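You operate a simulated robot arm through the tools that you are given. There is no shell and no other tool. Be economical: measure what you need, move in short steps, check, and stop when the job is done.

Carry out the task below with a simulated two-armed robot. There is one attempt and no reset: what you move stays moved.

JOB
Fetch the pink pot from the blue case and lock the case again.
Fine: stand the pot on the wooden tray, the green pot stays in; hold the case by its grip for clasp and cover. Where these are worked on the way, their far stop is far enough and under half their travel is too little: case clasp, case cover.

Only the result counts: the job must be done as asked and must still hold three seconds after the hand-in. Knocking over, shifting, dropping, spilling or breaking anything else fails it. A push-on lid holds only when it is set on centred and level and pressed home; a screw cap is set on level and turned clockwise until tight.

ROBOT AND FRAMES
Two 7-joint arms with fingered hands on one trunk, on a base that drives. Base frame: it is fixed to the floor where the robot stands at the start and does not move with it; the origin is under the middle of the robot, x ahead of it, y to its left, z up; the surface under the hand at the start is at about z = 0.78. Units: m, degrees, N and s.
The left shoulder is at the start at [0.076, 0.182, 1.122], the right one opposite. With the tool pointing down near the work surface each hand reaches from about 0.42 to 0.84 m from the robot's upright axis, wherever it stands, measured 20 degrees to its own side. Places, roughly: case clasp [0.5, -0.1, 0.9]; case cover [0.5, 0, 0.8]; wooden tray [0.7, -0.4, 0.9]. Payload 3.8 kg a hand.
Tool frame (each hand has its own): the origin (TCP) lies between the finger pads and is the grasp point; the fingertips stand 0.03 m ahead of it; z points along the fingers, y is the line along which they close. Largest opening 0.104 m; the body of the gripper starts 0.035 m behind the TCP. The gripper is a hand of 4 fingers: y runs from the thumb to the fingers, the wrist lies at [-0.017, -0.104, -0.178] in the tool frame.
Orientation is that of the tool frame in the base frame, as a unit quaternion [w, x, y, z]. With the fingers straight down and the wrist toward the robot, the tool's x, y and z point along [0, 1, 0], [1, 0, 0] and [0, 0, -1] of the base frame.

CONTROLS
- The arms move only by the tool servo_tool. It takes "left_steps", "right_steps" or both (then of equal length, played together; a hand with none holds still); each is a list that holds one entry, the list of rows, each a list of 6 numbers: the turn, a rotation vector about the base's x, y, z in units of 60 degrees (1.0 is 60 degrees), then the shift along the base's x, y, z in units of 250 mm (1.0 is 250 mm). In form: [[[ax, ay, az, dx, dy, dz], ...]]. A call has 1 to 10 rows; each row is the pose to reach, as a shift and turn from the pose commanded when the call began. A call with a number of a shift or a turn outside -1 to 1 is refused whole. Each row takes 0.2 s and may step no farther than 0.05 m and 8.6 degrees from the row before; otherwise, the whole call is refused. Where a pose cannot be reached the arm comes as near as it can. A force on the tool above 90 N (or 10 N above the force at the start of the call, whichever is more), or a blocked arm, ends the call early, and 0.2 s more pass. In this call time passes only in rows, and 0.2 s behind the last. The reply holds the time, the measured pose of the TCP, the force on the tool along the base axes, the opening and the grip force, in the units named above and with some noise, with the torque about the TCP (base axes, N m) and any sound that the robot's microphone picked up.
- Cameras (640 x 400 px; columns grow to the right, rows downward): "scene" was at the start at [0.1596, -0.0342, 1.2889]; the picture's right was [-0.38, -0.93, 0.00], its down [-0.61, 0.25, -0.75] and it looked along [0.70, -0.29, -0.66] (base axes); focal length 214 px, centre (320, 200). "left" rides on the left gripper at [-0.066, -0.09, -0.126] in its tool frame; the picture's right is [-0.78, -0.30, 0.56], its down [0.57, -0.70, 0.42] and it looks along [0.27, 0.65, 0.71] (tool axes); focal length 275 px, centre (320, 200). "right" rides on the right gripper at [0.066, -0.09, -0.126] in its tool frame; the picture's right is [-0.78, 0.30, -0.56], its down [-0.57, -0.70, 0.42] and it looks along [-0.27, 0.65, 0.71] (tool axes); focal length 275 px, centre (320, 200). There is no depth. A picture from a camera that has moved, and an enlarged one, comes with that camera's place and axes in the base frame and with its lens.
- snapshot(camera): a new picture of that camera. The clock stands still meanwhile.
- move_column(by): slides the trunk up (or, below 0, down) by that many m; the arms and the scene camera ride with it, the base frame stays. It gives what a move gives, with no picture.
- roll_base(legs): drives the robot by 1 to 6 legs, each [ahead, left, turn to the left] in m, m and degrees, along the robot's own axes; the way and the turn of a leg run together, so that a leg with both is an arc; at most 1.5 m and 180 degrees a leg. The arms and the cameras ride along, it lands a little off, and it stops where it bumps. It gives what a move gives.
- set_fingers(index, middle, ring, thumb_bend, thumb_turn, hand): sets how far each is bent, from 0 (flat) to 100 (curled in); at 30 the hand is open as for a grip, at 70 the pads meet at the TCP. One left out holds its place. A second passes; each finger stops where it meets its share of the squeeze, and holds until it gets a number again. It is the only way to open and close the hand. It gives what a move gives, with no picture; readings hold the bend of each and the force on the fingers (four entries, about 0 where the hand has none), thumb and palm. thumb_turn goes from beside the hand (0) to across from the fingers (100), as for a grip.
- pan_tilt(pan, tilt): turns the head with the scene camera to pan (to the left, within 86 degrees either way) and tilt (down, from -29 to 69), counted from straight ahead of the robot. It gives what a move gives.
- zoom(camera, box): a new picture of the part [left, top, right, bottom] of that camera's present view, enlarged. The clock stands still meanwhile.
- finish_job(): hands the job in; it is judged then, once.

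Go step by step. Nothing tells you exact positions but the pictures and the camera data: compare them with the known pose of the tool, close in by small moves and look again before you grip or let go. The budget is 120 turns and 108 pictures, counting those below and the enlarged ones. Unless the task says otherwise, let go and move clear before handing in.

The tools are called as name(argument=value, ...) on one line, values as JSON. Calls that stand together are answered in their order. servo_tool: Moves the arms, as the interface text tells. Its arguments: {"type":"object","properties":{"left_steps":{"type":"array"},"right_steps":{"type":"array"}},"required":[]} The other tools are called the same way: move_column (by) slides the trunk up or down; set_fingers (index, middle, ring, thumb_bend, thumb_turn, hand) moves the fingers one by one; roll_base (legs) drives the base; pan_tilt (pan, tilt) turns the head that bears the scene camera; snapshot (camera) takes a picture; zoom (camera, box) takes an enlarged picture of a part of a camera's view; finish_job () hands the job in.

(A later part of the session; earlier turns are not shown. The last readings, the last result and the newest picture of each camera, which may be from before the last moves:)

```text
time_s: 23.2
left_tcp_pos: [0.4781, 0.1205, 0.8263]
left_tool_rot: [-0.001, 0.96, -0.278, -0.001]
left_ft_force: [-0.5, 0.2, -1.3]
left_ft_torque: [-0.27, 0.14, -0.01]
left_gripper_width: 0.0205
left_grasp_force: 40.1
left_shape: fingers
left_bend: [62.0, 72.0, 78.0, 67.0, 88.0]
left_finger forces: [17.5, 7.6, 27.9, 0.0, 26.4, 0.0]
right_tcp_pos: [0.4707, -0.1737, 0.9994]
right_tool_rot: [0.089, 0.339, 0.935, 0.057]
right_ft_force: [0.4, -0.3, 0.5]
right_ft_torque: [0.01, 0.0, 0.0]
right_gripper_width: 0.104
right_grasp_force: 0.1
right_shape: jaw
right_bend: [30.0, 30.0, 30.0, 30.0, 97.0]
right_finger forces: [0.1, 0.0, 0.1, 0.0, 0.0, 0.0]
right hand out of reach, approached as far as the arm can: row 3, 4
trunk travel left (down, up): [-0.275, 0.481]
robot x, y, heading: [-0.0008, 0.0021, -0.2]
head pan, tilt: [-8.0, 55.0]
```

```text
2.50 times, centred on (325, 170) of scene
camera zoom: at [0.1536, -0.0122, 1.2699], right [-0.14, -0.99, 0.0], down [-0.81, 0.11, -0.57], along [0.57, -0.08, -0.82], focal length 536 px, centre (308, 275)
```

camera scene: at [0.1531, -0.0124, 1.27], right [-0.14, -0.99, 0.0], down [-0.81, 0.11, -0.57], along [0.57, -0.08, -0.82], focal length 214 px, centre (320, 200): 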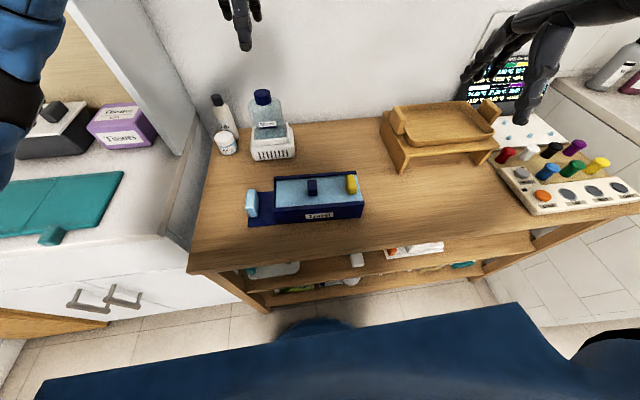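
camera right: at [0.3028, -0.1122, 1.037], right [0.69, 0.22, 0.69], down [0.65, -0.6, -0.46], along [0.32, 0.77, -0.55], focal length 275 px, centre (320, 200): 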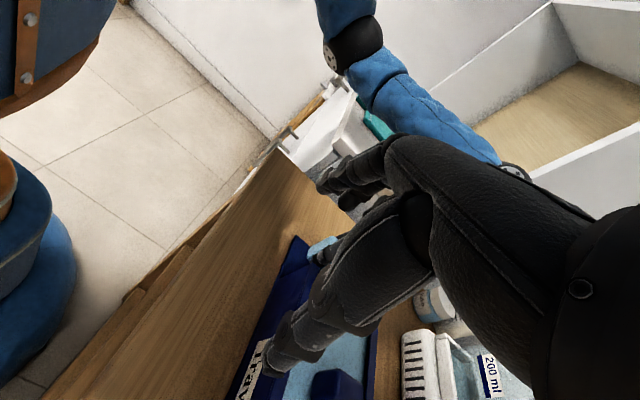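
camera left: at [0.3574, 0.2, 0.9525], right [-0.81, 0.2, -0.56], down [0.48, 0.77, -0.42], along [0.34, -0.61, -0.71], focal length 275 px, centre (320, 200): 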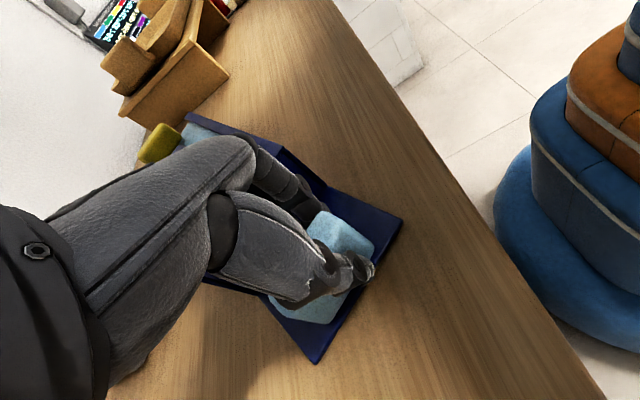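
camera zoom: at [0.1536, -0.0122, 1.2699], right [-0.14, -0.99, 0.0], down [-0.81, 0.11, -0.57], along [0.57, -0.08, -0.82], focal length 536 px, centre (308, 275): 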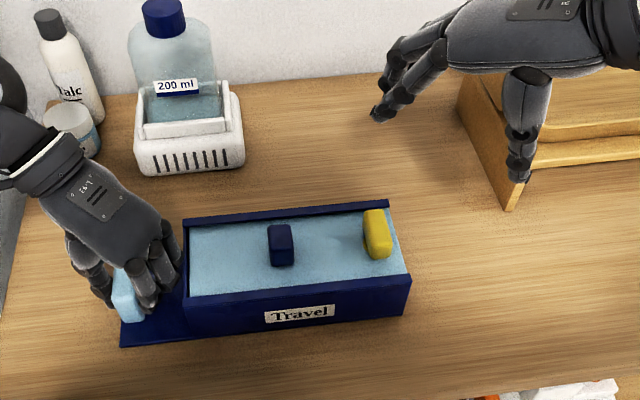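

No harm done: the case and both hands are fine. I return the right hand to its plain pointing-down default near the case to re-approach with a better arm posture, as worked for the left.

servo_tool(right_steps=[[[0.006, 0.029, -0.119, 0, 0, 0], [0.013, 0.058, -0.238, 0, 0, 0], [0.019, 0.087, -0.357, 0, 0, 0], [0.025, 0.117, -0.475, 0, 0.03, 0], [0.032, 0.146, -0.594, 0, 0.08, -0.03], [0.038, 0.175, -0.713, 0.01, 0.14, -0.06], [0.0446, 0.204, -0.832, 0.02, 0.2, -0.09]]])

```text
time_s: 24.8
left_tcp_pos: [0.4793, 0.12, 0.8258]
left_tool_rot: [-0.001, 0.96, -0.279, -0.001]
left_ft_force: [-0.3, 1.0, -1.5]
left_ft_torque: [-0.27, 0.14, 0.04]
left_gripper_width: 0.0204
left_grasp_force: 39.9
left_shape: fingers
left_bend: [62.0, 72.0, 78.0, 67.0, 88.0]
left_finger forces: [17.2, 7.6, 28.1, 0.1, 26.4, 0.0]
right_tcp_pos: [0.4755, -0.1226, 0.9743]
right_tool_rot: [-0.002, 0.708, 0.706, 0.0]
right_ft_force: [0.3, 0.0, -0.1]
right_ft_torque: [0.02, 0.0, 0.0]
right_gripper_width: 0.104
right_grasp_force: 0.0
right_shape: jaw
right_bend: [30.0, 30.0, 30.0, 30.0, 97.0]
right_finger forces: [0.0, 0.0, 0.0, 0.1, 0.0, 0.0]
trunk travel left (down, up): [-0.275, 0.481]
robot x, y, heading: [0.0009, 0.0014, -0.1]
head pan, tilt: [-8.0, 55.0]
```

Pose is clean again. I now rotate in place by +59°.

servo_tool(right_steps=[[[0, 0, 0.14, 0, 0, 0], [0, 0, 0.28, 0, 0, 0], [0, 0, 0.42, 0, 0, 0], [0, 0, 0.56, 0, 0, 0], [0, 0, 0.7, 0, 0, 0], [0, 0, 0.84, 0, 0, 0], [0, 0, 0.98, 0, 0, 0]]])

servo_tool(right_steps=[[[0, 0, 0.13, 0, 0, 0]]])

```text
time_s: 26.4
left_tcp_pos: [0.4792, 0.1211, 0.8263]
left_tool_rot: [-0.002, 0.96, -0.279, 0.0]
left_ft_force: [-0.2, 0.9, -0.7]
left_ft_torque: [-0.23, 0.12, -0.02]
left_gripper_width: 0.0203
left_grasp_force: 39.4
left_shape: fingers
left_bend: [62.0, 72.0, 78.0, 67.0, 88.0]
left_finger forces: [17.1, 7.6, 27.9, 0.1, 26.4, 0.1]
right_tcp_pos: [0.4742, -0.1228, 0.9755]
right_tool_rot: [-0.001, 0.267, 0.964, 0.0]
right_ft_force: [-0.1, 0.3, -0.7]
right_ft_torque: [0.02, -0.03, 0.0]
right_gripper_width: 0.1038
right_grasp_force: 0.0
right_shape: jaw
right_bend: [30.0, 30.0, 30.0, 30.0, 97.0]
right_finger forces: [0.0, 0.0, 0.0, 0.0, 0.0, 0.1]
trunk travel left (down, up): [-0.275, 0.481]
robot x, y, heading: [0.0016, 0.0008, -0.3]
head pan, tilt: [-8.0, 55.0]
```

```text
time_s: 26.8
left_tcp_pos: [0.4777, 0.1209, 0.8276]
left_tool_rot: [-0.002, 0.96, -0.279, -0.001]
left_ft_force: [0.6, -0.2, -1.3]
left_ft_torque: [-0.23, 0.14, -0.02]
left_gripper_width: 0.0204
left_grasp_force: 39.1
left_shape: fingers
left_bend: [62.0, 72.0, 78.0, 67.0, 88.0]
left_finger forces: [17.3, 7.6, 27.6, 0.0, 26.4, 0.0]
right_tcp_pos: [0.4745, -0.124, 0.9754]
right_tool_rot: [0.0, 0.267, 0.964, -0.001]
right_ft_force: [0.2, 0.6, 0.1]
right_ft_torque: [-0.01, 0.03, -0.02]
right_gripper_width: 0.104
right_grasp_force: 0.0
right_shape: jaw
right_bend: [30.0, 30.0, 30.0, 30.0, 97.0]
right_finger forces: [0.0, 0.0, 0.0, 0.1, 0.0, 0.0]
right hand out of reach, approached as far as the arm can: row 1
trunk travel left (down, up): [-0.275, 0.481]
robot x, y, heading: [-0.0029, 0.0002, -0.0]
head pan, tilt: [-8.0, 55.0]
```

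Stuck at 59° here; I try descending a little and then yaw further in small pieces.

servo_tool(right_steps=[[[0, 0, 0, -0.04, 0, -0.12], [0, 0, 0.0, -0.08, 0, -0.2]]])

servo_tool(right_steps=[[[0, 0, 0.1, 0, 0, 0]]])

```text
time_s: 27.4
left_tcp_pos: [0.4786, 0.1211, 0.825]
left_tool_rot: [-0.001, 0.96, -0.278, 0.0]
left_ft_force: [0.0, -0.3, -0.3]
left_ft_torque: [-0.23, 0.15, 0.05]
left_gripper_width: 0.0204
left_grasp_force: 40.1
left_shape: fingers
left_bend: [62.0, 72.0, 78.0, 67.0, 88.0]
left_finger forces: [17.1, 7.6, 27.7, 0.0, 26.4, 0.0]
right_tcp_pos: [0.4549, -0.1237, 0.9244]
right_tool_rot: [0.0, 0.268, 0.963, 0.0]
right_ft_force: [-0.1, 0.3, -0.3]
right_ft_torque: [-0.02, 0.01, 0.02]
right_gripper_width: 0.1041
right_grasp_force: 0.0
right_shape: jaw
right_bend: [30.0, 30.0, 30.0, 30.0, 97.0]
right_finger forces: [0.1, 0.1, 0.0, 0.0, 0.1, 0.1]
trunk travel left (down, up): [-0.275, 0.481]
robot x, y, heading: [-0.0014, 0.0013, 0.2]
head pan, tilt: [-8.0, 55.0]
```

```text
time_s: 27.8
left_tcp_pos: [0.4787, 0.1211, 0.8273]
left_tool_rot: [-0.001, 0.96, -0.279, -0.001]
left_ft_force: [0.6, -0.1, -1.2]
left_ft_torque: [-0.22, 0.17, -0.02]
left_gripper_width: 0.0203
left_grasp_force: 39.2
left_shape: fingers
left_bend: [62.0, 72.0, 78.0, 67.0, 88.0]
left_finger forces: [17.2, 7.5, 27.6, 0.0, 26.5, 0.1]
right_tcp_pos: [0.4545, -0.1226, 0.9256]
right_tool_rot: [-0.001, 0.243, 0.97, 0.0]
right_ft_force: [-1.1, 0.3, 0.1]
right_ft_torque: [0.0, 0.01, 0.02]
right_gripper_width: 0.1035
right_grasp_force: 0.1
right_shape: jaw
right_bend: [30.0, 30.0, 30.0, 30.0, 97.0]
right_finger forces: [0.0, 0.0, 0.0, 0.0, 0.0, 0.0]
right hand out of reach, approached as far as the arm can: row 1
trunk travel left (down, up): [-0.275, 0.481]
robot x, y, heading: [0.0007, -0.0003, -0.2]
head pan, tilt: [-8.0, 55.0]
```

Lower gives more yaw. I part-close the right hand, move over the bar at [0.477, -0.126], and descend so the tips straddle it, looking before closing.

set_fingers(hand="right", index=45, middle=45, ring=45, thumb_bend=42)

servo_tool(right_steps=[[[0, 0, 0, 0.08, -0.01, 0], [0, 0, 0.0, 0.09, -0.012, -0.06], [0, 0, 0.05, 0.09, -0.012, -0.1], [0, 0, 0.1, 0.09, -0.012, -0.1]]])

snapshot(camera="right")

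zoom(camera="scene", box=[230, 110, 450, 250])

```text
time_s: 28.8
left_tcp_pos: [0.4773, 0.1204, 0.8264]
left_tool_rot: [-0.001, 0.96, -0.278, -0.001]
left_ft_force: [0.1, 0.3, -0.6]
left_ft_torque: [-0.22, 0.14, 0.03]
left_gripper_width: 0.0203
left_grasp_force: 39.3
left_shape: fingers
left_bend: [62.0, 72.0, 78.0, 67.0, 88.0]
left_finger forces: [17.2, 7.6, 27.5, 0.1, 26.4, 0.0]
right_tcp_pos: [0.4536, -0.1236, 0.9248]
right_tool_rot: [-0.001, 0.243, 0.97, 0.0]
right_ft_force: [0.4, -0.2, 0.3]
right_ft_torque: [0.02, 0.0, 0.01]
right_gripper_width: 0.0711
right_grasp_force: 0.0
right_shape: fingers
right_bend: [45.0, 45.0, 45.0, 42.0, 97.0]
right_finger forces: [0.0, 0.0, 0.0, 0.0, 0.0, 0.1]
trunk travel left (down, up): [-0.275, 0.481]
robot x, y, heading: [-0.0021, -0.0019, 0.2]
head pan, tilt: [-8.0, 55.0]
```

```text
time_s: 29.8
left_tcp_pos: [0.4787, 0.1199, 0.8275]
left_tool_rot: [-0.002, 0.96, -0.279, 0.0]
left_ft_force: [0.0, -0.6, -0.1]
left_ft_torque: [-0.21, 0.13, 0.02]
left_gripper_width: 0.0202
left_grasp_force: 39.5
left_shape: fingers
left_bend: [62.0, 72.0, 78.0, 67.0, 88.0]
left_finger forces: [17.3, 7.7, 28.5, 0.0, 26.4, 0.0]
right_tcp_pos: [0.478, -0.1268, 0.9104]
right_tool_rot: [-0.002, 0.243, 0.97, -0.001]
right_ft_force: [-0.1, -0.1, 0.5]
right_ft_torque: [-0.01, -0.01, -0.01]
right_gripper_width: 0.0707
right_grasp_force: 0.1
right_shape: fingers
right_bend: [45.0, 45.0, 45.0, 42.0, 97.0]
right_finger forces: [0.0, 0.0, 0.1, 0.0, 0.1, 0.0]
right hand out of reach, approached as far as the arm can: row 1, 3, 4
trunk travel left (down, up): [-0.275, 0.481]
robot x, y, heading: [0.0025, 0.0018, 0.0]
head pan, tilt: [-8.0, 55.0]
```

```text
77 pictures are left
camera right: at [0.3766, -0.1752, 1.0357], right [0.82, -0.1, 0.56], down [0.17, -0.89, -0.42], along [0.54, 0.45, -0.71], focal length 275 px, centre (320, 200)
```

right: 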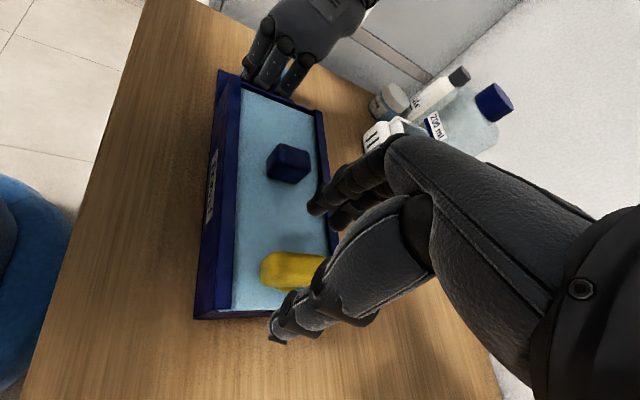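

```text
2.86 times, centred on (340, 180) of scene
camera zoom: at [0.1534, -0.0125, 1.2699], right [-0.14, -0.99, 0.0], down [-0.81, 0.11, -0.57], along [0.57, -0.08, -0.82], focal length 613 px, centre (263, 257)
```

zoom: 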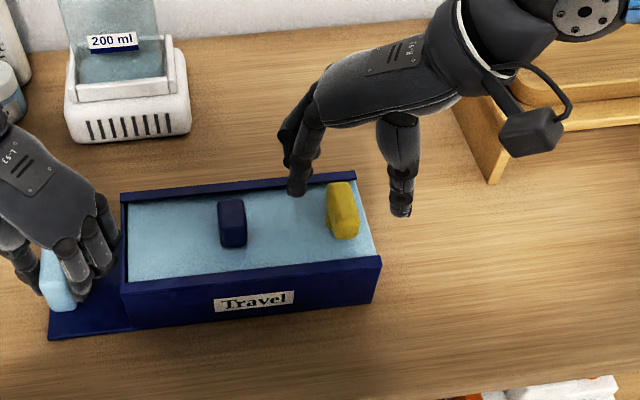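

The right fingers straddle the yellow bar nicely. I lower about 23 mm and close on it.

servo_tool(right_steps=[[[0, 0, 0, 0.01, 0.0, -0.045], [0, 0, 0.0, 0.02, 0.0, -0.09]]])

set_fingers(hand="right", index=60, middle=60, ring=60, thumb_bend=60)

snapshot(camera="right")

zoom(camera="scene", box=[260, 130, 420, 230])

```text
time_s: 30.4
left_tcp_pos: [0.4778, 0.1199, 0.8272]
left_tool_rot: [-0.001, 0.96, -0.279, -0.001]
left_ft_force: [-0.8, -0.3, -1.0]
left_ft_torque: [-0.26, 0.13, -0.03]
left_gripper_width: 0.0204
left_grasp_force: 39.7
left_shape: fingers
left_bend: [62.0, 72.0, 78.0, 67.0, 88.0]
left_finger forces: [17.2, 7.7, 28.1, 0.0, 26.3, 0.0]
right_tcp_pos: [0.4814, -0.1255, 0.8883]
right_tool_rot: [-0.001, 0.242, 0.97, 0.0]
right_ft_force: [0.2, 0.5, 0.1]
right_ft_torque: [0.04, 0.04, 0.04]
right_gripper_width: 0.071
right_grasp_force: 0.1
right_shape: fingers
right_bend: [45.0, 45.0, 45.0, 42.0, 97.0]
right_finger forces: [0.0, 0.0, 0.1, 0.1, 0.1, 0.1]
trunk travel left (down, up): [-0.275, 0.481]
robot x, y, heading: [0.0016, -0.0015, -0.1]
head pan, tilt: [-8.0, 55.0]
```

```text
time_s: 31.4
left_tcp_pos: [0.4788, 0.1204, 0.8272]
left_tool_rot: [-0.002, 0.96, -0.279, 0.0]
left_ft_force: [-0.2, -0.7, -1.2]
left_ft_torque: [-0.26, 0.09, -0.07]
left_gripper_width: 0.0201
left_grasp_force: 39.7
left_shape: fingers
left_bend: [62.0, 72.0, 78.0, 67.0, 88.0]
left_finger forces: [17.2, 8.0, 28.8, 0.1, 26.1, 0.1]
right_tcp_pos: [0.4824, -0.1257, 0.8879]
right_tool_rot: [-0.001, 0.243, 0.97, -0.001]
right_ft_force: [1.3, -0.3, -0.1]
right_ft_torque: [-0.01, -0.02, 0.04]
right_gripper_width: 0.0307
right_grasp_force: 1.7
right_shape: fingers
right_bend: [60.0, 58.0, 60.0, 58.0, 97.0]
right_finger forces: [0.0, 1.8, 0.0, 0.1, 1.8, 0.1]
trunk travel left (down, up): [-0.275, 0.481]
robot x, y, heading: [0.0, 0.0018, -0.1]
head pan, tilt: [-8.0, 55.0]
```

```text
75 pictures are left
camera right: at [0.381, -0.1749, 1.0132], right [0.82, -0.1, 0.56], down [0.17, -0.89, -0.42], along [0.54, 0.45, -0.71], focal length 275 px, centre (320, 200)
```

right: 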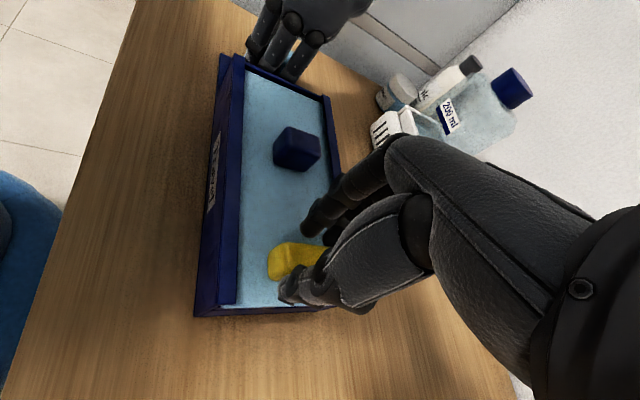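

```text
4.00 times, centred on (340, 180) of scene
camera zoom: at [0.1534, -0.0123, 1.27], right [-0.14, -0.99, 0.0], down [-0.81, 0.11, -0.57], along [0.57, -0.08, -0.82], focal length 858 px, centre (240, 280)
```

zoom: 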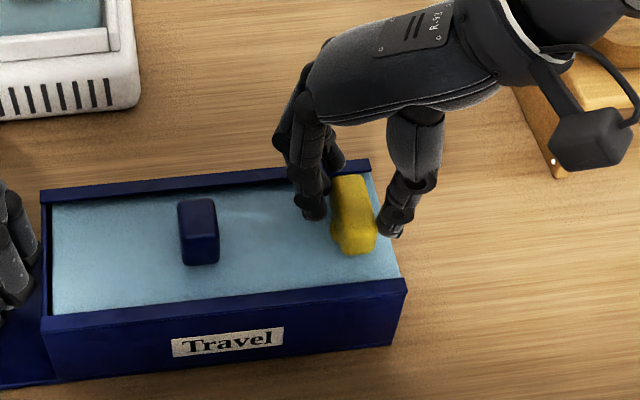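

Contact starts on both sides. I squeeze fully and then try a small clockwise turn, watching the torque.

set_fingers(hand="right", index=75, middle=75, ring=75, thumb_bend=75)

servo_tool(right_steps=[[[0, 0, -0.08, 0, 0, 0], [0, 0, -0.16, 0, 0, 0], [0, 0, -0.24, 0, 0, 0]]])

zoom(camera="scene", box=[260, 130, 420, 230])

snapshot(camera="right")

```text
time_s: 32.4
left_tcp_pos: [0.4794, 0.1204, 0.827]
left_tool_rot: [0.001, 0.96, -0.279, -0.001]
left_ft_force: [1.7, -7.5, 1.0]
left_ft_torque: [-0.5, -0.08, -0.25]
left_gripper_width: 0.0206
left_grasp_force: 41.9
left_shape: fingers
left_bend: [61.0, 72.0, 78.0, 67.0, 88.0]
left_finger forces: [17.0, 10.0, 33.3, 0.1, 24.0, 0.0]
right_tcp_pos: [0.4807, -0.1256, 0.888]
right_tool_rot: [-0.003, 0.243, 0.97, -0.001]
right_ft_force: [-1.6, 7.8, -2.9]
right_ft_torque: [0.07, 0.16, 0.46]
right_gripper_width: 0.0207
right_grasp_force: 21.8
right_shape: fingers
right_bend: [72.0, 61.0, 73.0, 61.0, 97.0]
right_finger forces: [8.4, 11.9, 8.9, 0.0, 14.6, 0.0]
trunk travel left (down, up): [-0.275, 0.481]
robot x, y, heading: [0.0001, 0.0011, 0.1]
head pan, tilt: [-8.0, 55.0]
```

```text
time_s: 33.2
left_tcp_pos: [0.4783, 0.1201, 0.8267]
left_tool_rot: [0.001, 0.96, -0.279, 0.001]
left_ft_force: [5.0, -17.1, 1.9]
left_ft_torque: [-0.31, 0.07, -0.02]
left_gripper_width: 0.0203
left_grasp_force: 34.7
left_shape: fingers
left_bend: [61.0, 72.0, 78.0, 68.0, 88.0]
left_finger forces: [18.1, 12.0, 16.5, 0.0, 23.2, 0.1]
right_tcp_pos: [0.4824, -0.1243, 0.8886]
right_tool_rot: [-0.001, 0.361, 0.933, 0.001]
right_ft_force: [-5.3, 16.7, -3.3]
right_ft_torque: [0.36, 0.2, 1.34]
right_gripper_width: 0.0214
right_grasp_force: 37.4
right_shape: fingers
right_bend: [73.0, 59.0, 73.0, 59.0, 100.0]
right_finger forces: [7.5, 30.5, 16.3, 0.0, 20.8, 0.1]
trunk travel left (down, up): [-0.275, 0.481]
robot x, y, heading: [0.0033, 0.0, 0.1]
head pan, tilt: [-8.0, 55.0]
```

```text
4.00 times, centred on (340, 180) of scene
camera zoom: at [0.1533, -0.0123, 1.27], right [-0.14, -0.99, 0.0], down [-0.81, 0.11, -0.57], along [0.57, -0.08, -0.82], focal length 858 px, centre (240, 280)
```

zoom: 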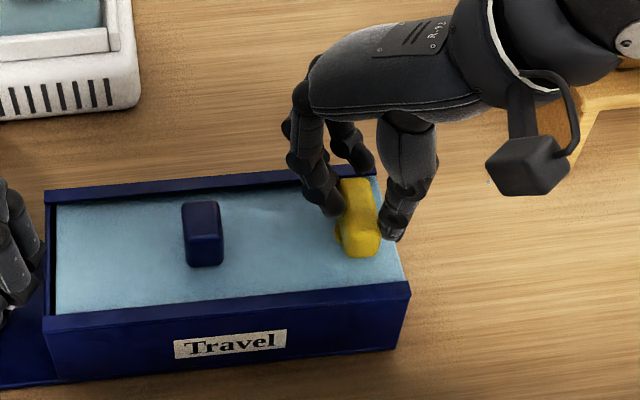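

```text
72 pictures are left
camera right: at [0.372, -0.1475, 1.0137], right [0.77, -0.31, 0.55], down [-0.05, -0.9, -0.43], along [0.63, 0.3, -0.71], focal length 275 px, centre (320, 200)
```

right: 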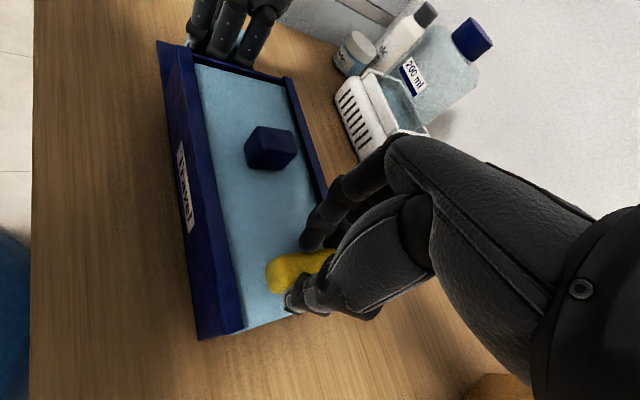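

Clockwise resists (torque 1.3 N·m, bar hardly moved), so it probably turns the other way. I'll let go, rise, and re-grip the bar lengthwise from yaw 0, which leaves about 60° of counter-clockwise turn.

set_fingers(hand="right", index=40, middle=40, ring=40, thumb_bend=40)

servo_tool(right_steps=[[[0, 0, 0, 0, 0, 0.1], [0, 0, -0.1, 0, 0, 0.16], [0, 0, -0.23, 0, 0, 0.2], [0, 0, -0.36, 0, 0, 0.2], [0, 0, -0.49, 0, 0, 0.2], [0, 0, -0.62, 0, 0, 0.2], [0, 0, -0.75, 0, 0, 0.2], [0, 0, -0.8, 0, 0, 0.2]]])

zoom(camera="scene", box=[260, 130, 420, 230])

snapshot(camera="right")

```text
time_s: 34.2
left_tcp_pos: [0.4779, 0.1211, 0.8262]
left_tool_rot: [-0.001, 0.96, -0.279, 0.0]
left_ft_force: [0.4, 1.0, 0.4]
left_ft_torque: [-0.37, 0.02, 0.0]
left_gripper_width: 0.0204
left_grasp_force: 38.8
left_shape: fingers
left_bend: [61.0, 72.0, 78.0, 68.0, 88.0]
left_finger forces: [16.4, 8.2, 27.3, 0.0, 26.2, 0.0]
right_tcp_pos: [0.4835, -0.1255, 0.8875]
right_tool_rot: [-0.001, 0.362, 0.932, -0.001]
right_ft_force: [-0.1, -0.2, -0.4]
right_ft_torque: [-0.02, -0.01, -0.01]
right_gripper_width: 0.0793
right_grasp_force: 0.2
right_shape: fingers
right_bend: [40.0, 40.0, 40.0, 40.0, 97.0]
right_finger forces: [0.0, 0.1, 0.0, 0.0, 0.1, 0.1]
trunk travel left (down, up): [-0.275, 0.481]
robot x, y, heading: [-0.0021, 0.0006, 0.3]
head pan, tilt: [-8.0, 55.0]
```

```text
time_s: 36.0
left_tcp_pos: [0.4783, 0.1211, 0.8265]
left_tool_rot: [-0.001, 0.96, -0.279, 0.0]
left_ft_force: [-0.3, 0.7, -1.4]
left_ft_torque: [-0.2, 0.08, 0.01]
left_gripper_width: 0.0206
left_grasp_force: 38.2
left_shape: fingers
left_bend: [61.0, 72.0, 78.0, 68.0, 88.0]
left_finger forces: [16.3, 8.0, 24.3, 0.0, 26.7, 0.0]
right_tcp_pos: [0.4824, -0.126, 0.9372]
right_tool_rot: [-0.001, 0.711, 0.704, 0.0]
right_ft_force: [-1.2, 0.9, 0.1]
right_ft_torque: [0.01, 0.01, -0.01]
right_gripper_width: 0.0792
right_grasp_force: 0.1
right_shape: fingers
right_bend: [40.0, 40.0, 40.0, 40.0, 97.0]
right_finger forces: [0.1, 0.0, 0.0, 0.0, 0.0, 0.0]
trunk travel left (down, up): [-0.275, 0.481]
robot x, y, heading: [-0.0007, 0.0032, -0.0]
head pan, tilt: [-8.0, 55.0]
```

```text
4.00 times, centred on (340, 180) of scene
camera zoom: at [0.1533, -0.0122, 1.27], right [-0.14, -0.99, 0.0], down [-0.81, 0.11, -0.57], along [0.57, -0.08, -0.82], focal length 858 px, centre (240, 280)
```

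zoom: 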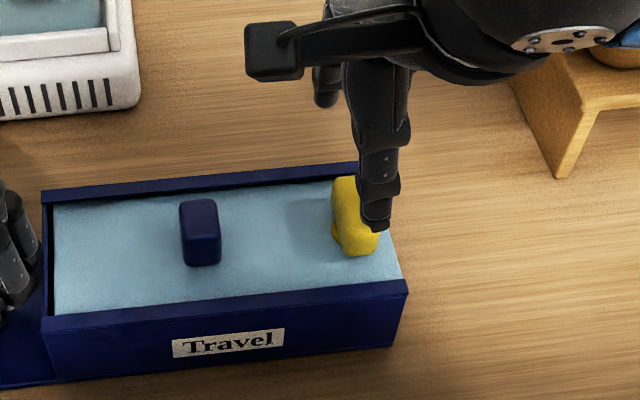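

```text
70 pictures are left
camera right: at [0.3933, -0.0594, 1.0633], right [0.29, -0.78, 0.56], down [-0.71, -0.56, -0.42], along [0.64, -0.27, -0.71], focal length 275 px, centre (320, 200)
```

right: 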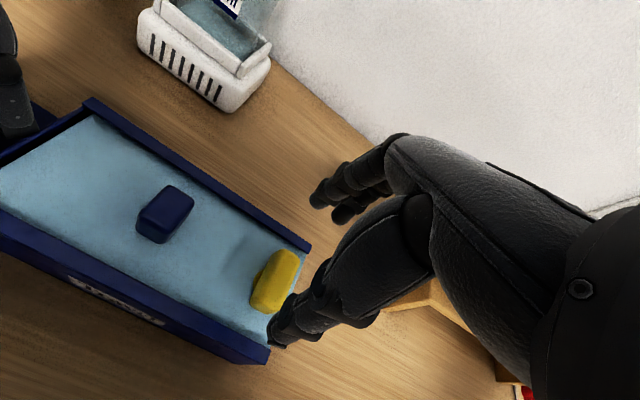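

zoom(camera="right", box=[200, 220, 340, 360])

```text
2.86 times, centred on (270, 290) of right
camera zoom: at [0.3933, -0.0594, 1.0633], right [0.29, -0.78, 0.56], down [-0.71, -0.56, -0.42], along [0.64, -0.27, -0.71], focal length 786 px, centre (463, -57)
```

zoom: 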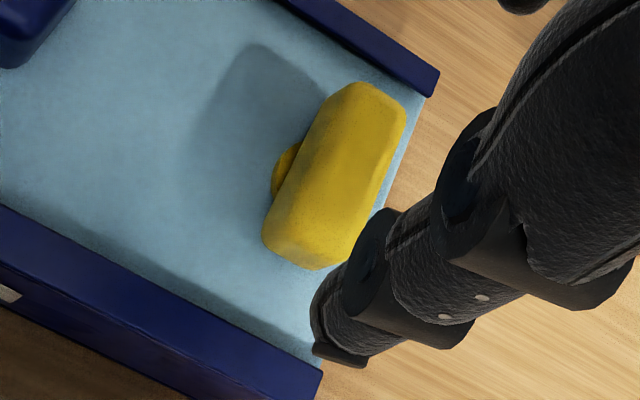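

It is a turn-button on a round post. I lower the hand lengthwise over it and squeeze.

servo_tool(right_steps=[[[0, 0, 0, -0.02, 0.01, -0.1], [0, 0, 0, -0.02, 0.01, -0.196]]])

set_fingers(hand="right", index=75, middle=75, ring=75, thumb_bend=75)

zoom(camera="right", box=[180, 180, 380, 380])

zoom(camera="scene", box=[260, 130, 420, 230])

```text
time_s: 36.6
left_tcp_pos: [0.4783, 0.1209, 0.8269]
left_tool_rot: [-0.001, 0.96, -0.279, -0.001]
left_ft_force: [0.1, 0.3, -1.5]
left_ft_torque: [-0.18, 0.06, -0.05]
left_gripper_width: 0.0205
left_grasp_force: 37.8
left_shape: fingers
left_bend: [61.0, 72.0, 78.0, 68.0, 88.0]
left_finger forces: [16.2, 8.0, 24.4, 0.0, 26.6, 0.0]
right_tcp_pos: [0.4763, -0.1245, 0.8867]
right_tool_rot: [-0.002, 0.71, 0.704, 0.0]
right_ft_force: [0.3, 0.4, -0.6]
right_ft_torque: [0.01, -0.02, -0.01]
right_gripper_width: 0.079
right_grasp_force: 0.1
right_shape: fingers
right_bend: [40.0, 40.0, 40.0, 40.0, 97.0]
right_finger forces: [0.0, 0.0, 0.0, 0.0, 0.0, 0.0]
trunk travel left (down, up): [-0.275, 0.481]
robot x, y, heading: [-0.0023, -0.0, -0.2]
head pan, tilt: [-8.0, 55.0]
```

```text
time_s: 37.6
left_tcp_pos: [0.4786, 0.1203, 0.8268]
left_tool_rot: [-0.001, 0.96, -0.28, 0.0]
left_ft_force: [-2.8, -0.8, 0.1]
left_ft_torque: [-0.45, -0.19, -0.71]
left_gripper_width: 0.0206
left_grasp_force: 46.5
left_shape: fingers
left_bend: [61.0, 72.0, 78.0, 67.0, 89.0]
left_finger forces: [12.2, 9.0, 44.7, 0.0, 26.0, 0.0]
right_tcp_pos: [0.4773, -0.1241, 0.8873]
right_tool_rot: [0.0, 0.71, 0.704, 0.0]
right_ft_force: [3.0, 1.4, 0.8]
right_ft_torque: [0.05, 0.01, 0.11]
right_gripper_width: 0.0443
right_grasp_force: 14.6
right_shape: fingers
right_bend: [56.0, 56.0, 75.0, 54.0, 97.0]
right_finger forces: [8.3, 8.4, 0.0, 0.1, 13.7, 0.0]
trunk travel left (down, up): [-0.275, 0.481]
robot x, y, heading: [0.0006, -0.0002, 0.1]
head pan, tilt: [-8.0, 55.0]
```

```text
2.00 times, centred on (280, 280) of right
camera zoom: at [0.3869, -0.0579, 1.0134], right [0.29, -0.78, 0.56], down [-0.71, -0.57, -0.42], along [0.64, -0.27, -0.71], focal length 551 px, centre (400, 40)
```

zoom: 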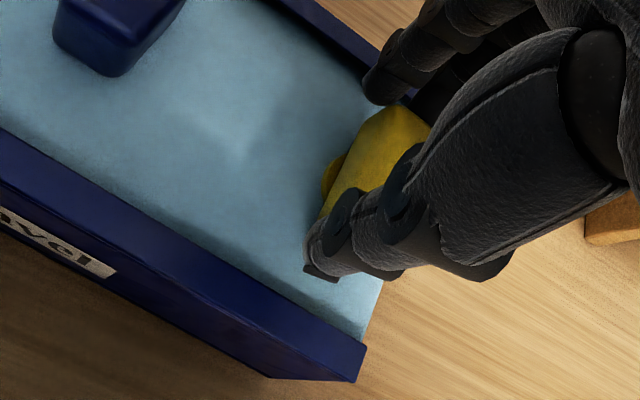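

```text
4.00 times, centred on (340, 180) of scene
camera zoom: at [0.1534, -0.0123, 1.2699], right [-0.14, -0.99, 0.0], down [-0.81, 0.11, -0.57], along [0.57, -0.08, -0.82], focal length 858 px, centre (240, 280)
```

zoom: 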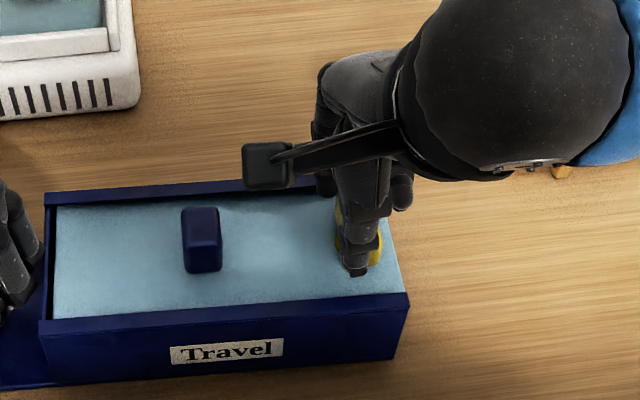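

Index and middle plus thumb hold the bar lengthwise, with the ring finger hooked on the right side — ideal for a counter-clockwise turn. I turn in steps.

servo_tool(right_steps=[[[0, 0, 0.1, 0, 0, 0], [0, 0, 0.2, 0, 0, 0], [0, 0, 0.3, 0, 0, 0]]])

zoom(camera="right", box=[180, 180, 380, 380])

zoom(camera="scene", box=[260, 130, 420, 230])

```text
time_s: 38.4
left_tcp_pos: [0.479, 0.1209, 0.8277]
left_tool_rot: [-0.001, 0.961, -0.278, 0.0]
left_ft_force: [0.2, 0.4, 0.2]
left_ft_torque: [-0.59, 0.07, -0.13]
left_gripper_width: 0.0203
left_grasp_force: 44.2
left_shape: fingers
left_bend: [61.0, 72.0, 78.0, 67.0, 89.0]
left_finger forces: [13.3, 9.2, 40.0, 0.0, 25.3, 0.0]
right_tcp_pos: [0.4772, -0.1239, 0.888]
right_tool_rot: [0.0, 0.59, 0.807, -0.001]
right_ft_force: [0.4, 0.0, -1.7]
right_ft_torque: [-0.03, -0.02, 0.0]
right_gripper_width: 0.0368
right_grasp_force: 13.5
right_shape: fingers
right_bend: [61.0, 56.0, 75.0, 55.0, 95.0]
right_finger forces: [5.0, 9.3, 0.0, 0.0, 12.2, 0.0]
trunk travel left (down, up): [-0.275, 0.481]
robot x, y, heading: [0.0041, 0.0016, -0.0]
head pan, tilt: [-8.0, 55.0]
```

```text
2.00 times, centred on (280, 280) of right
camera zoom: at [0.3708, -0.0888, 1.0138], right [0.52, -0.65, 0.56], down [-0.5, -0.76, -0.42], along [0.7, -0.06, -0.71], focal length 551 px, centre (400, 40)
```

zoom: 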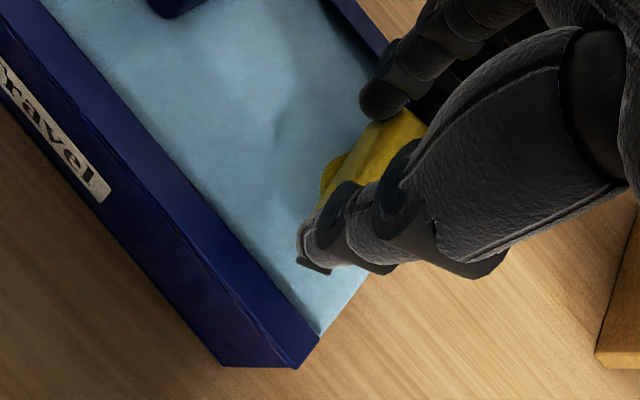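

```text
4.00 times, centred on (340, 180) of scene
camera zoom: at [0.1534, -0.0124, 1.27], right [-0.14, -0.99, 0.0], down [-0.81, 0.11, -0.57], along [0.57, -0.08, -0.82], focal length 858 px, centre (240, 280)
```

zoom: 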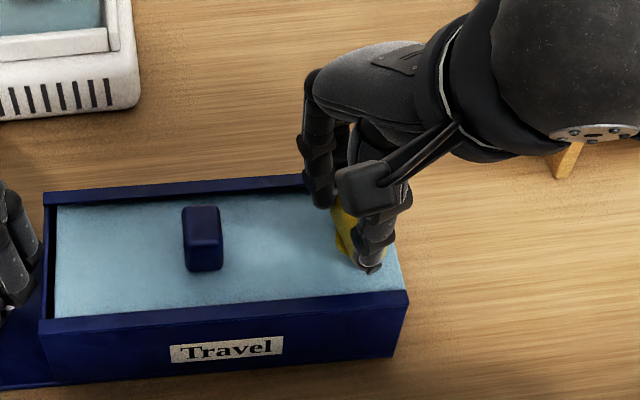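

It turns freely counter-clockwise with the bar following. I continue.

servo_tool(right_steps=[[[0, 0, 0.1, 0, 0, 0], [0, 0, 0.2, 0, 0, 0], [0, 0, 0.3, 0, 0, 0], [0, 0, 0.4, 0, 0, 0], [0, 0, 0.5, 0, 0, 0], [0, 0, 0.6, 0, 0, 0], [0, 0, 0.68, 0, 0, 0]]])

zoom(camera="scene", box=[260, 130, 420, 230])

zoom(camera="right", box=[180, 180, 380, 380])

```text
time_s: 40.0
left_tcp_pos: [0.4782, 0.1209, 0.8276]
left_tool_rot: [-0.001, 0.96, -0.279, 0.0]
left_ft_force: [0.2, 0.4, 0.1]
left_ft_torque: [-0.64, 0.07, 0.19]
left_gripper_width: 0.0203
left_grasp_force: 43.1
left_shape: fingers
left_bend: [61.0, 72.0, 78.0, 67.0, 88.0]
left_finger forces: [16.0, 9.3, 35.0, 0.1, 25.6, 0.1]
right_tcp_pos: [0.4779, -0.1233, 0.8886]
right_tool_rot: [-0.001, 0.274, 0.962, 0.0]
right_ft_force: [-0.6, 0.1, -2.1]
right_ft_torque: [0.02, -0.06, -0.05]
right_gripper_width: 0.0356
right_grasp_force: 13.4
right_shape: fingers
right_bend: [62.0, 56.0, 75.0, 55.0, 95.0]
right_finger forces: [4.6, 9.2, 0.0, 0.0, 12.7, 0.0]
trunk travel left (down, up): [-0.275, 0.481]
robot x, y, heading: [0.0006, 0.0005, -0.0]
head pan, tilt: [-8.0, 55.0]
```

```text
4.00 times, centred on (340, 180) of scene
camera zoom: at [0.1535, -0.0124, 1.2699], right [-0.14, -0.99, 0.0], down [-0.81, 0.11, -0.57], along [0.57, -0.08, -0.82], focal length 858 px, centre (240, 280)
```

zoom: 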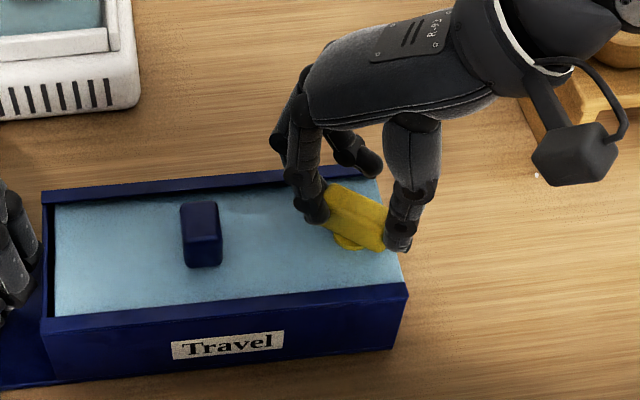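

```text
2.00 times, centred on (280, 280) of right
camera zoom: at [0.3739, -0.1659, 1.0142], right [0.82, -0.16, 0.56], down [0.12, -0.9, -0.42], along [0.56, 0.41, -0.71], focal length 551 px, centre (400, 40)
```

zoom: 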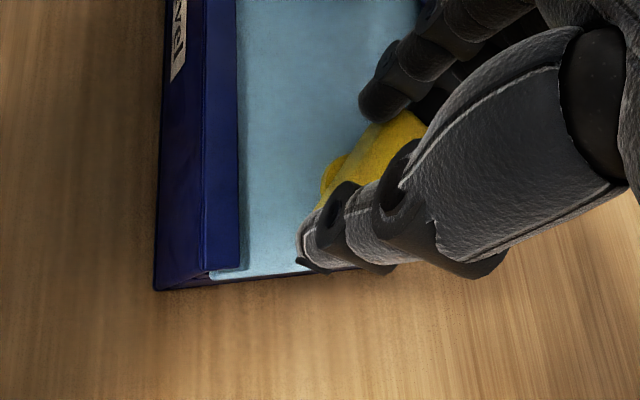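

The bar has turned about 50° counter-clockwise. To go on I let go, rise, and re-grip it across from yaw ≈ −35°.

set_fingers(hand="right", index=40, middle=40, ring=40, thumb_bend=40)

servo_tool(right_steps=[[[0, 0, 0, 0, 0, 0.1], [0, 0, -0.1, 0, 0, 0.18], [0, 0, -0.24, 0, 0, 0.24], [0, 0, -0.38, 0, 0, 0.24], [0, 0, -0.52, 0, 0, 0.24], [0, 0, -0.66, 0, 0, 0.24], [0, 0, -0.8, 0, 0, 0.24], [0, 0, -0.94, 0, 0, 0.24], [0, 0, -1.0, 0, 0, 0.24]]])

servo_tool(right_steps=[[[0, 0, -0.14, 0, 0, 0], [0, 0, -0.28, 0, 0, 0], [0, 0, -0.42, 0, 0, 0], [0, 0, -0.56, 0, 0, 0]]])

snapshot(camera="right")

zoom(camera="scene", box=[220, 90, 440, 240])

```text
time_s: 41.0
left_tcp_pos: [0.4783, 0.1201, 0.8262]
left_tool_rot: [0.0, 0.96, -0.279, -0.001]
left_ft_force: [0.3, 0.3, 0.1]
left_ft_torque: [-0.3, 0.17, 0.15]
left_gripper_width: 0.0204
left_grasp_force: 40.6
left_shape: fingers
left_bend: [61.0, 72.0, 78.0, 67.0, 88.0]
left_finger forces: [16.1, 8.9, 29.6, 0.0, 26.2, 0.1]
right_tcp_pos: [0.4773, -0.1233, 0.8893]
right_tool_rot: [-0.001, 0.273, 0.962, -0.001]
right_ft_force: [0.0, 0.9, -0.2]
right_ft_torque: [0.02, -0.04, 0.01]
right_gripper_width: 0.0791
right_grasp_force: 0.1
right_shape: fingers
right_bend: [40.0, 40.0, 40.0, 40.0, 97.0]
right_finger forces: [0.0, 0.0, 0.1, 0.0, 0.1, 0.1]
trunk travel left (down, up): [-0.275, 0.481]
robot x, y, heading: [0.0004, -0.0048, -0.1]
head pan, tilt: [-8.0, 55.0]
```

```text
time_s: 43.0
left_tcp_pos: [0.4798, 0.1206, 0.8274]
left_tool_rot: [-0.001, 0.96, -0.278, 0.0]
left_ft_force: [-0.2, 0.1, -0.9]
left_ft_torque: [-0.27, 0.14, 0.06]
left_gripper_width: 0.0202
left_grasp_force: 40.6
left_shape: fingers
left_bend: [61.0, 72.0, 78.0, 67.0, 88.0]
left_finger forces: [15.9, 8.8, 29.3, 0.0, 26.3, 0.0]
right_tcp_pos: [0.4771, -0.1244, 0.9489]
right_tool_rot: [0.001, 0.719, 0.695, 0.001]
right_ft_force: [-0.7, -0.4, -0.7]
right_ft_torque: [-0.02, 0.01, 0.0]
right_gripper_width: 0.0791
right_grasp_force: 0.0
right_shape: fingers
right_bend: [40.0, 40.0, 40.0, 40.0, 97.0]
right_finger forces: [0.0, 0.1, 0.0, 0.0, 0.0, 0.0]
trunk travel left (down, up): [-0.275, 0.481]
robot x, y, heading: [0.0032, -0.0034, -0.1]
head pan, tilt: [-8.0, 55.0]
```

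```text
time_s: 44.0
left_tcp_pos: [0.4782, 0.1214, 0.8268]
left_tool_rot: [-0.001, 0.96, -0.279, -0.001]
left_ft_force: [0.4, 0.0, -0.9]
left_ft_torque: [-0.36, 0.11, 0.1]
left_gripper_width: 0.0205
left_grasp_force: 40.0
left_shape: fingers
left_bend: [61.0, 72.0, 78.0, 67.0, 88.0]
left_finger forces: [15.8, 8.7, 29.2, 0.0, 26.4, 0.0]
right_tcp_pos: [0.4769, -0.1246, 0.9493]
right_tool_rot: [0.0, 0.888, 0.459, 0.0]
right_ft_force: [0.0, -0.1, 0.1]
right_ft_torque: [0.01, 0.04, -0.01]
right_gripper_width: 0.0792
right_grasp_force: 0.1
right_shape: fingers
right_bend: [40.0, 40.0, 40.0, 40.0, 97.0]
right_finger forces: [0.1, 0.0, 0.1, 0.1, 0.0, 0.0]
trunk travel left (down, up): [-0.275, 0.481]
robot x, y, heading: [-0.0003, 0.0037, -0.2]
head pan, tilt: [-8.0, 55.0]
```

```text
62 pictures are left
camera right: at [0.4412, -0.0183, 1.0746], right [-0.21, -0.8, 0.56], down [-0.9, -0.06, -0.42], along [0.37, -0.59, -0.71], focal length 275 px, centre (320, 200)
```

right: 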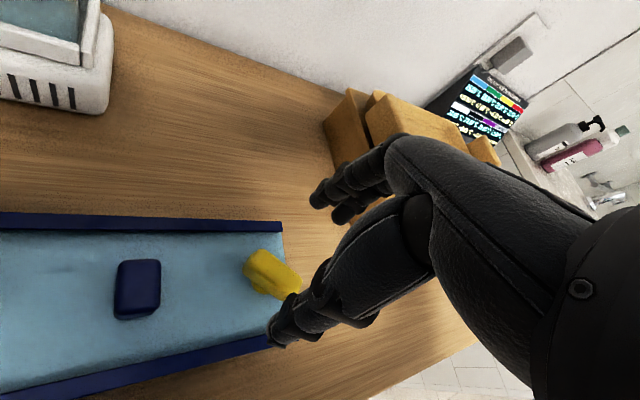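

```text
2.67 times, centred on (330, 165) of scene
camera zoom: at [0.1533, -0.0121, 1.27], right [-0.14, -0.99, 0.0], down [-0.81, 0.11, -0.57], along [0.57, -0.08, -0.82], focal length 572 px, centre (293, 293)
```

zoom: 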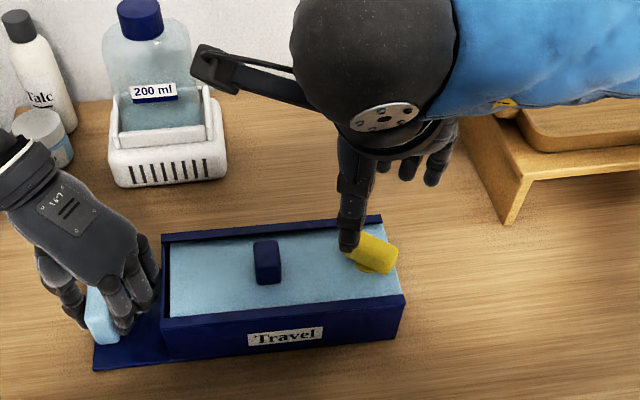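

Aligned across the bar. I lower and grip.

servo_tool(right_steps=[[[0, 0, 0, 0.004, 0, -0.12], [0, 0, 0, 0.004, 0, -0.242]]])

set_fingers(hand="right", index=75, middle=75, ring=75, thumb_bend=75)

servo_tool(right_steps=[[[0, 0, 0.1, 0, 0, 0], [0, 0, 0.2, 0, 0, 0], [0, 0, 0.3, 0, 0, 0], [0, 0, 0.4, 0, 0, 0]]])

snapshot(camera="right")

```text
time_s: 44.6
left_tcp_pos: [0.478, 0.121, 0.8271]
left_tool_rot: [-0.001, 0.96, -0.279, -0.001]
left_ft_force: [-0.1, 0.2, 0.2]
left_ft_torque: [-0.27, 0.14, 0.07]
left_gripper_width: 0.0203
left_grasp_force: 39.7
left_shape: fingers
left_bend: [61.0, 72.0, 78.0, 67.0, 88.0]
left_finger forces: [15.7, 8.7, 29.6, 0.0, 26.4, 0.1]
right_tcp_pos: [0.4781, -0.1242, 0.8874]
right_tool_rot: [-0.001, 0.888, 0.459, 0.0]
right_ft_force: [0.4, 0.8, -0.6]
right_ft_torque: [-0.01, 0.03, 0.02]
right_gripper_width: 0.0793
right_grasp_force: 0.1
right_shape: fingers
right_bend: [40.0, 40.0, 40.0, 40.0, 97.0]
right_finger forces: [0.0, 0.0, 0.0, 0.0, 0.0, 0.0]
trunk travel left (down, up): [-0.275, 0.481]
robot x, y, heading: [-0.0011, -0.0011, -0.0]
head pan, tilt: [-8.0, 55.0]
```

```text
time_s: 45.6
left_tcp_pos: [0.4783, 0.122, 0.8283]
left_tool_rot: [-0.002, 0.96, -0.279, 0.0]
left_ft_force: [-3.8, 14.4, 1.9]
left_ft_torque: [-0.98, -0.32, -0.87]
left_gripper_width: 0.0206
left_grasp_force: 54.7
left_shape: fingers
left_bend: [62.0, 72.0, 77.0, 67.0, 89.0]
left_finger forces: [10.5, 6.7, 66.4, 0.0, 26.7, 0.0]
right_tcp_pos: [0.4776, -0.1255, 0.8876]
right_tool_rot: [0.0, 0.889, 0.458, -0.001]
right_ft_force: [3.8, -15.1, -1.3]
right_ft_torque: [-0.31, 0.0, 0.05]
right_gripper_width: 0.019
right_grasp_force: 19.9
right_shape: fingers
right_bend: [62.0, 66.0, 74.0, 66.0, 95.0]
right_finger forces: [11.8, 7.9, 7.1, 0.1, 12.9, 0.0]
trunk travel left (down, up): [-0.275, 0.481]
robot x, y, heading: [-0.0027, 0.0003, -0.3]
head pan, tilt: [-8.0, 55.0]
```

```text
time_s: 46.6
left_tcp_pos: [0.4788, 0.1206, 0.827]
left_tool_rot: [-0.001, 0.96, -0.279, 0.0]
left_ft_force: [-3.0, 11.1, 3.4]
left_ft_torque: [-1.05, -0.35, -0.79]
left_gripper_width: 0.0202
left_grasp_force: 55.1
left_shape: fingers
left_bend: [62.0, 72.0, 77.0, 66.0, 89.0]
left_finger forces: [10.7, 7.8, 65.3, 0.0, 26.1, 0.1]
right_tcp_pos: [0.4788, -0.1236, 0.8881]
right_tool_rot: [0.0, 0.773, 0.635, -0.001]
right_ft_force: [3.7, -10.3, -2.0]
right_ft_torque: [-0.2, -0.02, 0.03]
right_gripper_width: 0.0191
right_grasp_force: 18.6
right_shape: fingers
right_bend: [61.0, 67.0, 74.0, 66.0, 95.0]
right_finger forces: [10.8, 6.6, 5.3, 0.0, 14.6, 0.0]
trunk travel left (down, up): [-0.275, 0.481]
robot x, y, heading: [0.001, -0.0005, 0.3]
head pan, tilt: [-8.0, 55.0]
```

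```text
60 pictures are left
camera right: at [0.402, -0.0423, 1.0136], right [0.14, -0.82, 0.56], down [-0.8, -0.42, -0.42], along [0.58, -0.39, -0.71], focal length 275 px, centre (320, 200)
```

right: 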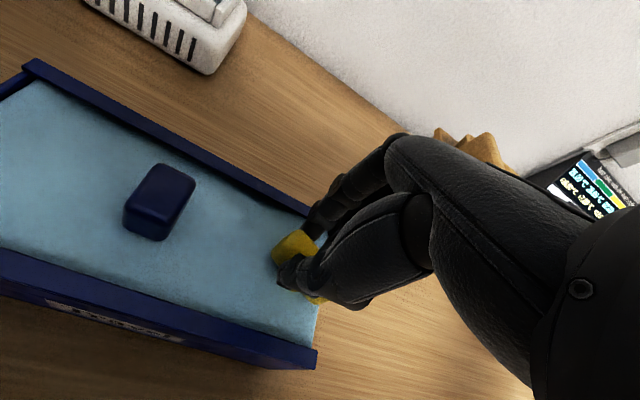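

Turning goes well with little torque. I continue until a stop shows in the torque.

servo_tool(right_steps=[[[0, 0, 0.08, 0, -0.01, 0], [0, 0, 0.16, 0, -0.02, 0], [0, 0, 0.24, 0, -0.02, 0], [0, 0, 0.32, 0, -0.02, 0]]])

zoom(camera="scene", box=[260, 130, 420, 230])

```text
time_s: 47.6
left_tcp_pos: [0.4779, 0.1206, 0.8265]
left_tool_rot: [-0.001, 0.96, -0.279, 0.001]
left_ft_force: [-1.9, -1.4, 1.7]
left_ft_torque: [-0.94, -0.12, -0.45]
left_gripper_width: 0.0205
left_grasp_force: 51.7
left_shape: fingers
left_bend: [62.0, 72.0, 77.0, 67.0, 89.0]
left_finger forces: [13.0, 11.0, 55.8, 0.0, 23.7, 0.1]
right_tcp_pos: [0.478, -0.1289, 0.8881]
right_tool_rot: [0.0, 0.656, 0.755, 0.0]
right_ft_force: [0.6, 0.6, -3.7]
right_ft_torque: [0.01, 0.04, -0.03]
right_gripper_width: 0.0194
right_grasp_force: 15.9
right_shape: fingers
right_bend: [61.0, 71.0, 74.0, 66.0, 93.0]
right_finger forces: [9.5, 5.0, 2.8, 0.0, 15.6, 0.1]
trunk travel left (down, up): [-0.275, 0.481]
robot x, y, heading: [-0.0005, 0.0013, -0.1]
head pan, tilt: [-8.0, 55.0]
```

```text
4.00 times, centred on (340, 180) of scene
camera zoom: at [0.1534, -0.0125, 1.2699], right [-0.14, -0.99, 0.0], down [-0.81, 0.11, -0.57], along [0.57, -0.08, -0.82], focal length 858 px, centre (240, 280)
```

zoom: 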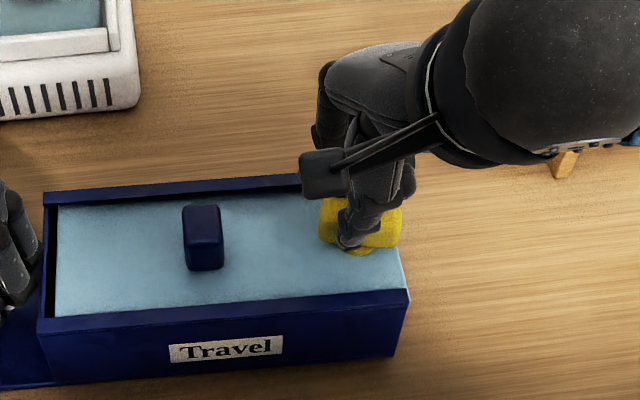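

servo_tool(right_steps=[[[0, 0, 0.1, 0, 0, 0], [0, 0, 0.2, 0, 0, 0], [0, 0, 0.3, 0, 0, 0]]])

zoom(camera="scene", box=[260, 130, 420, 230])

```text
time_s: 48.4
left_tcp_pos: [0.4786, 0.1205, 0.8278]
left_tool_rot: [-0.001, 0.96, -0.279, 0.0]
left_ft_force: [-3.0, 0.0, 3.8]
left_ft_torque: [-1.02, -0.19, -0.42]
left_gripper_width: 0.0203
left_grasp_force: 52.7
left_shape: fingers
left_bend: [62.0, 72.0, 77.0, 67.0, 89.0]
left_finger forces: [13.0, 10.9, 57.1, 0.0, 23.5, 0.0]
right_tcp_pos: [0.4788, -0.1288, 0.8883]
right_tool_rot: [0.0, 0.53, 0.848, -0.001]
right_ft_force: [2.5, 0.0, -3.7]
right_ft_torque: [-0.06, -0.01, -0.25]
right_gripper_width: 0.0195
right_grasp_force: 17.2
right_shape: fingers
right_bend: [61.0, 72.0, 75.0, 66.0, 92.0]
right_finger forces: [14.1, 4.3, 0.0, 0.0, 15.7, 0.1]
trunk travel left (down, up): [-0.275, 0.481]
robot x, y, heading: [-0.0007, 0.0027, 0.0]
head pan, tilt: [-8.0, 55.0]
```

```text
4.00 times, centred on (340, 180) of scene
camera zoom: at [0.1534, -0.0125, 1.27], right [-0.14, -0.99, 0.0], down [-0.81, 0.11, -0.57], along [0.57, -0.08, -0.82], focal length 858 px, centre (240, 280)
```

zoom: 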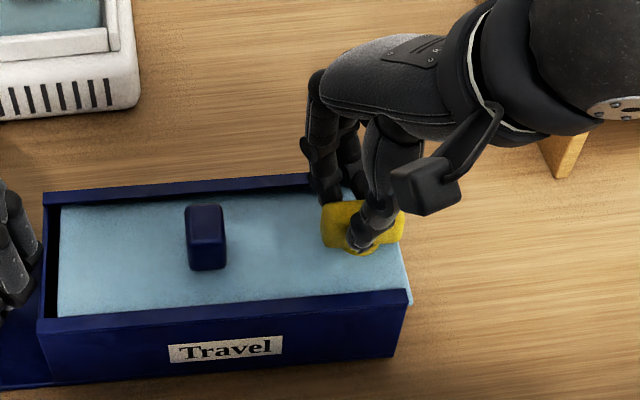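

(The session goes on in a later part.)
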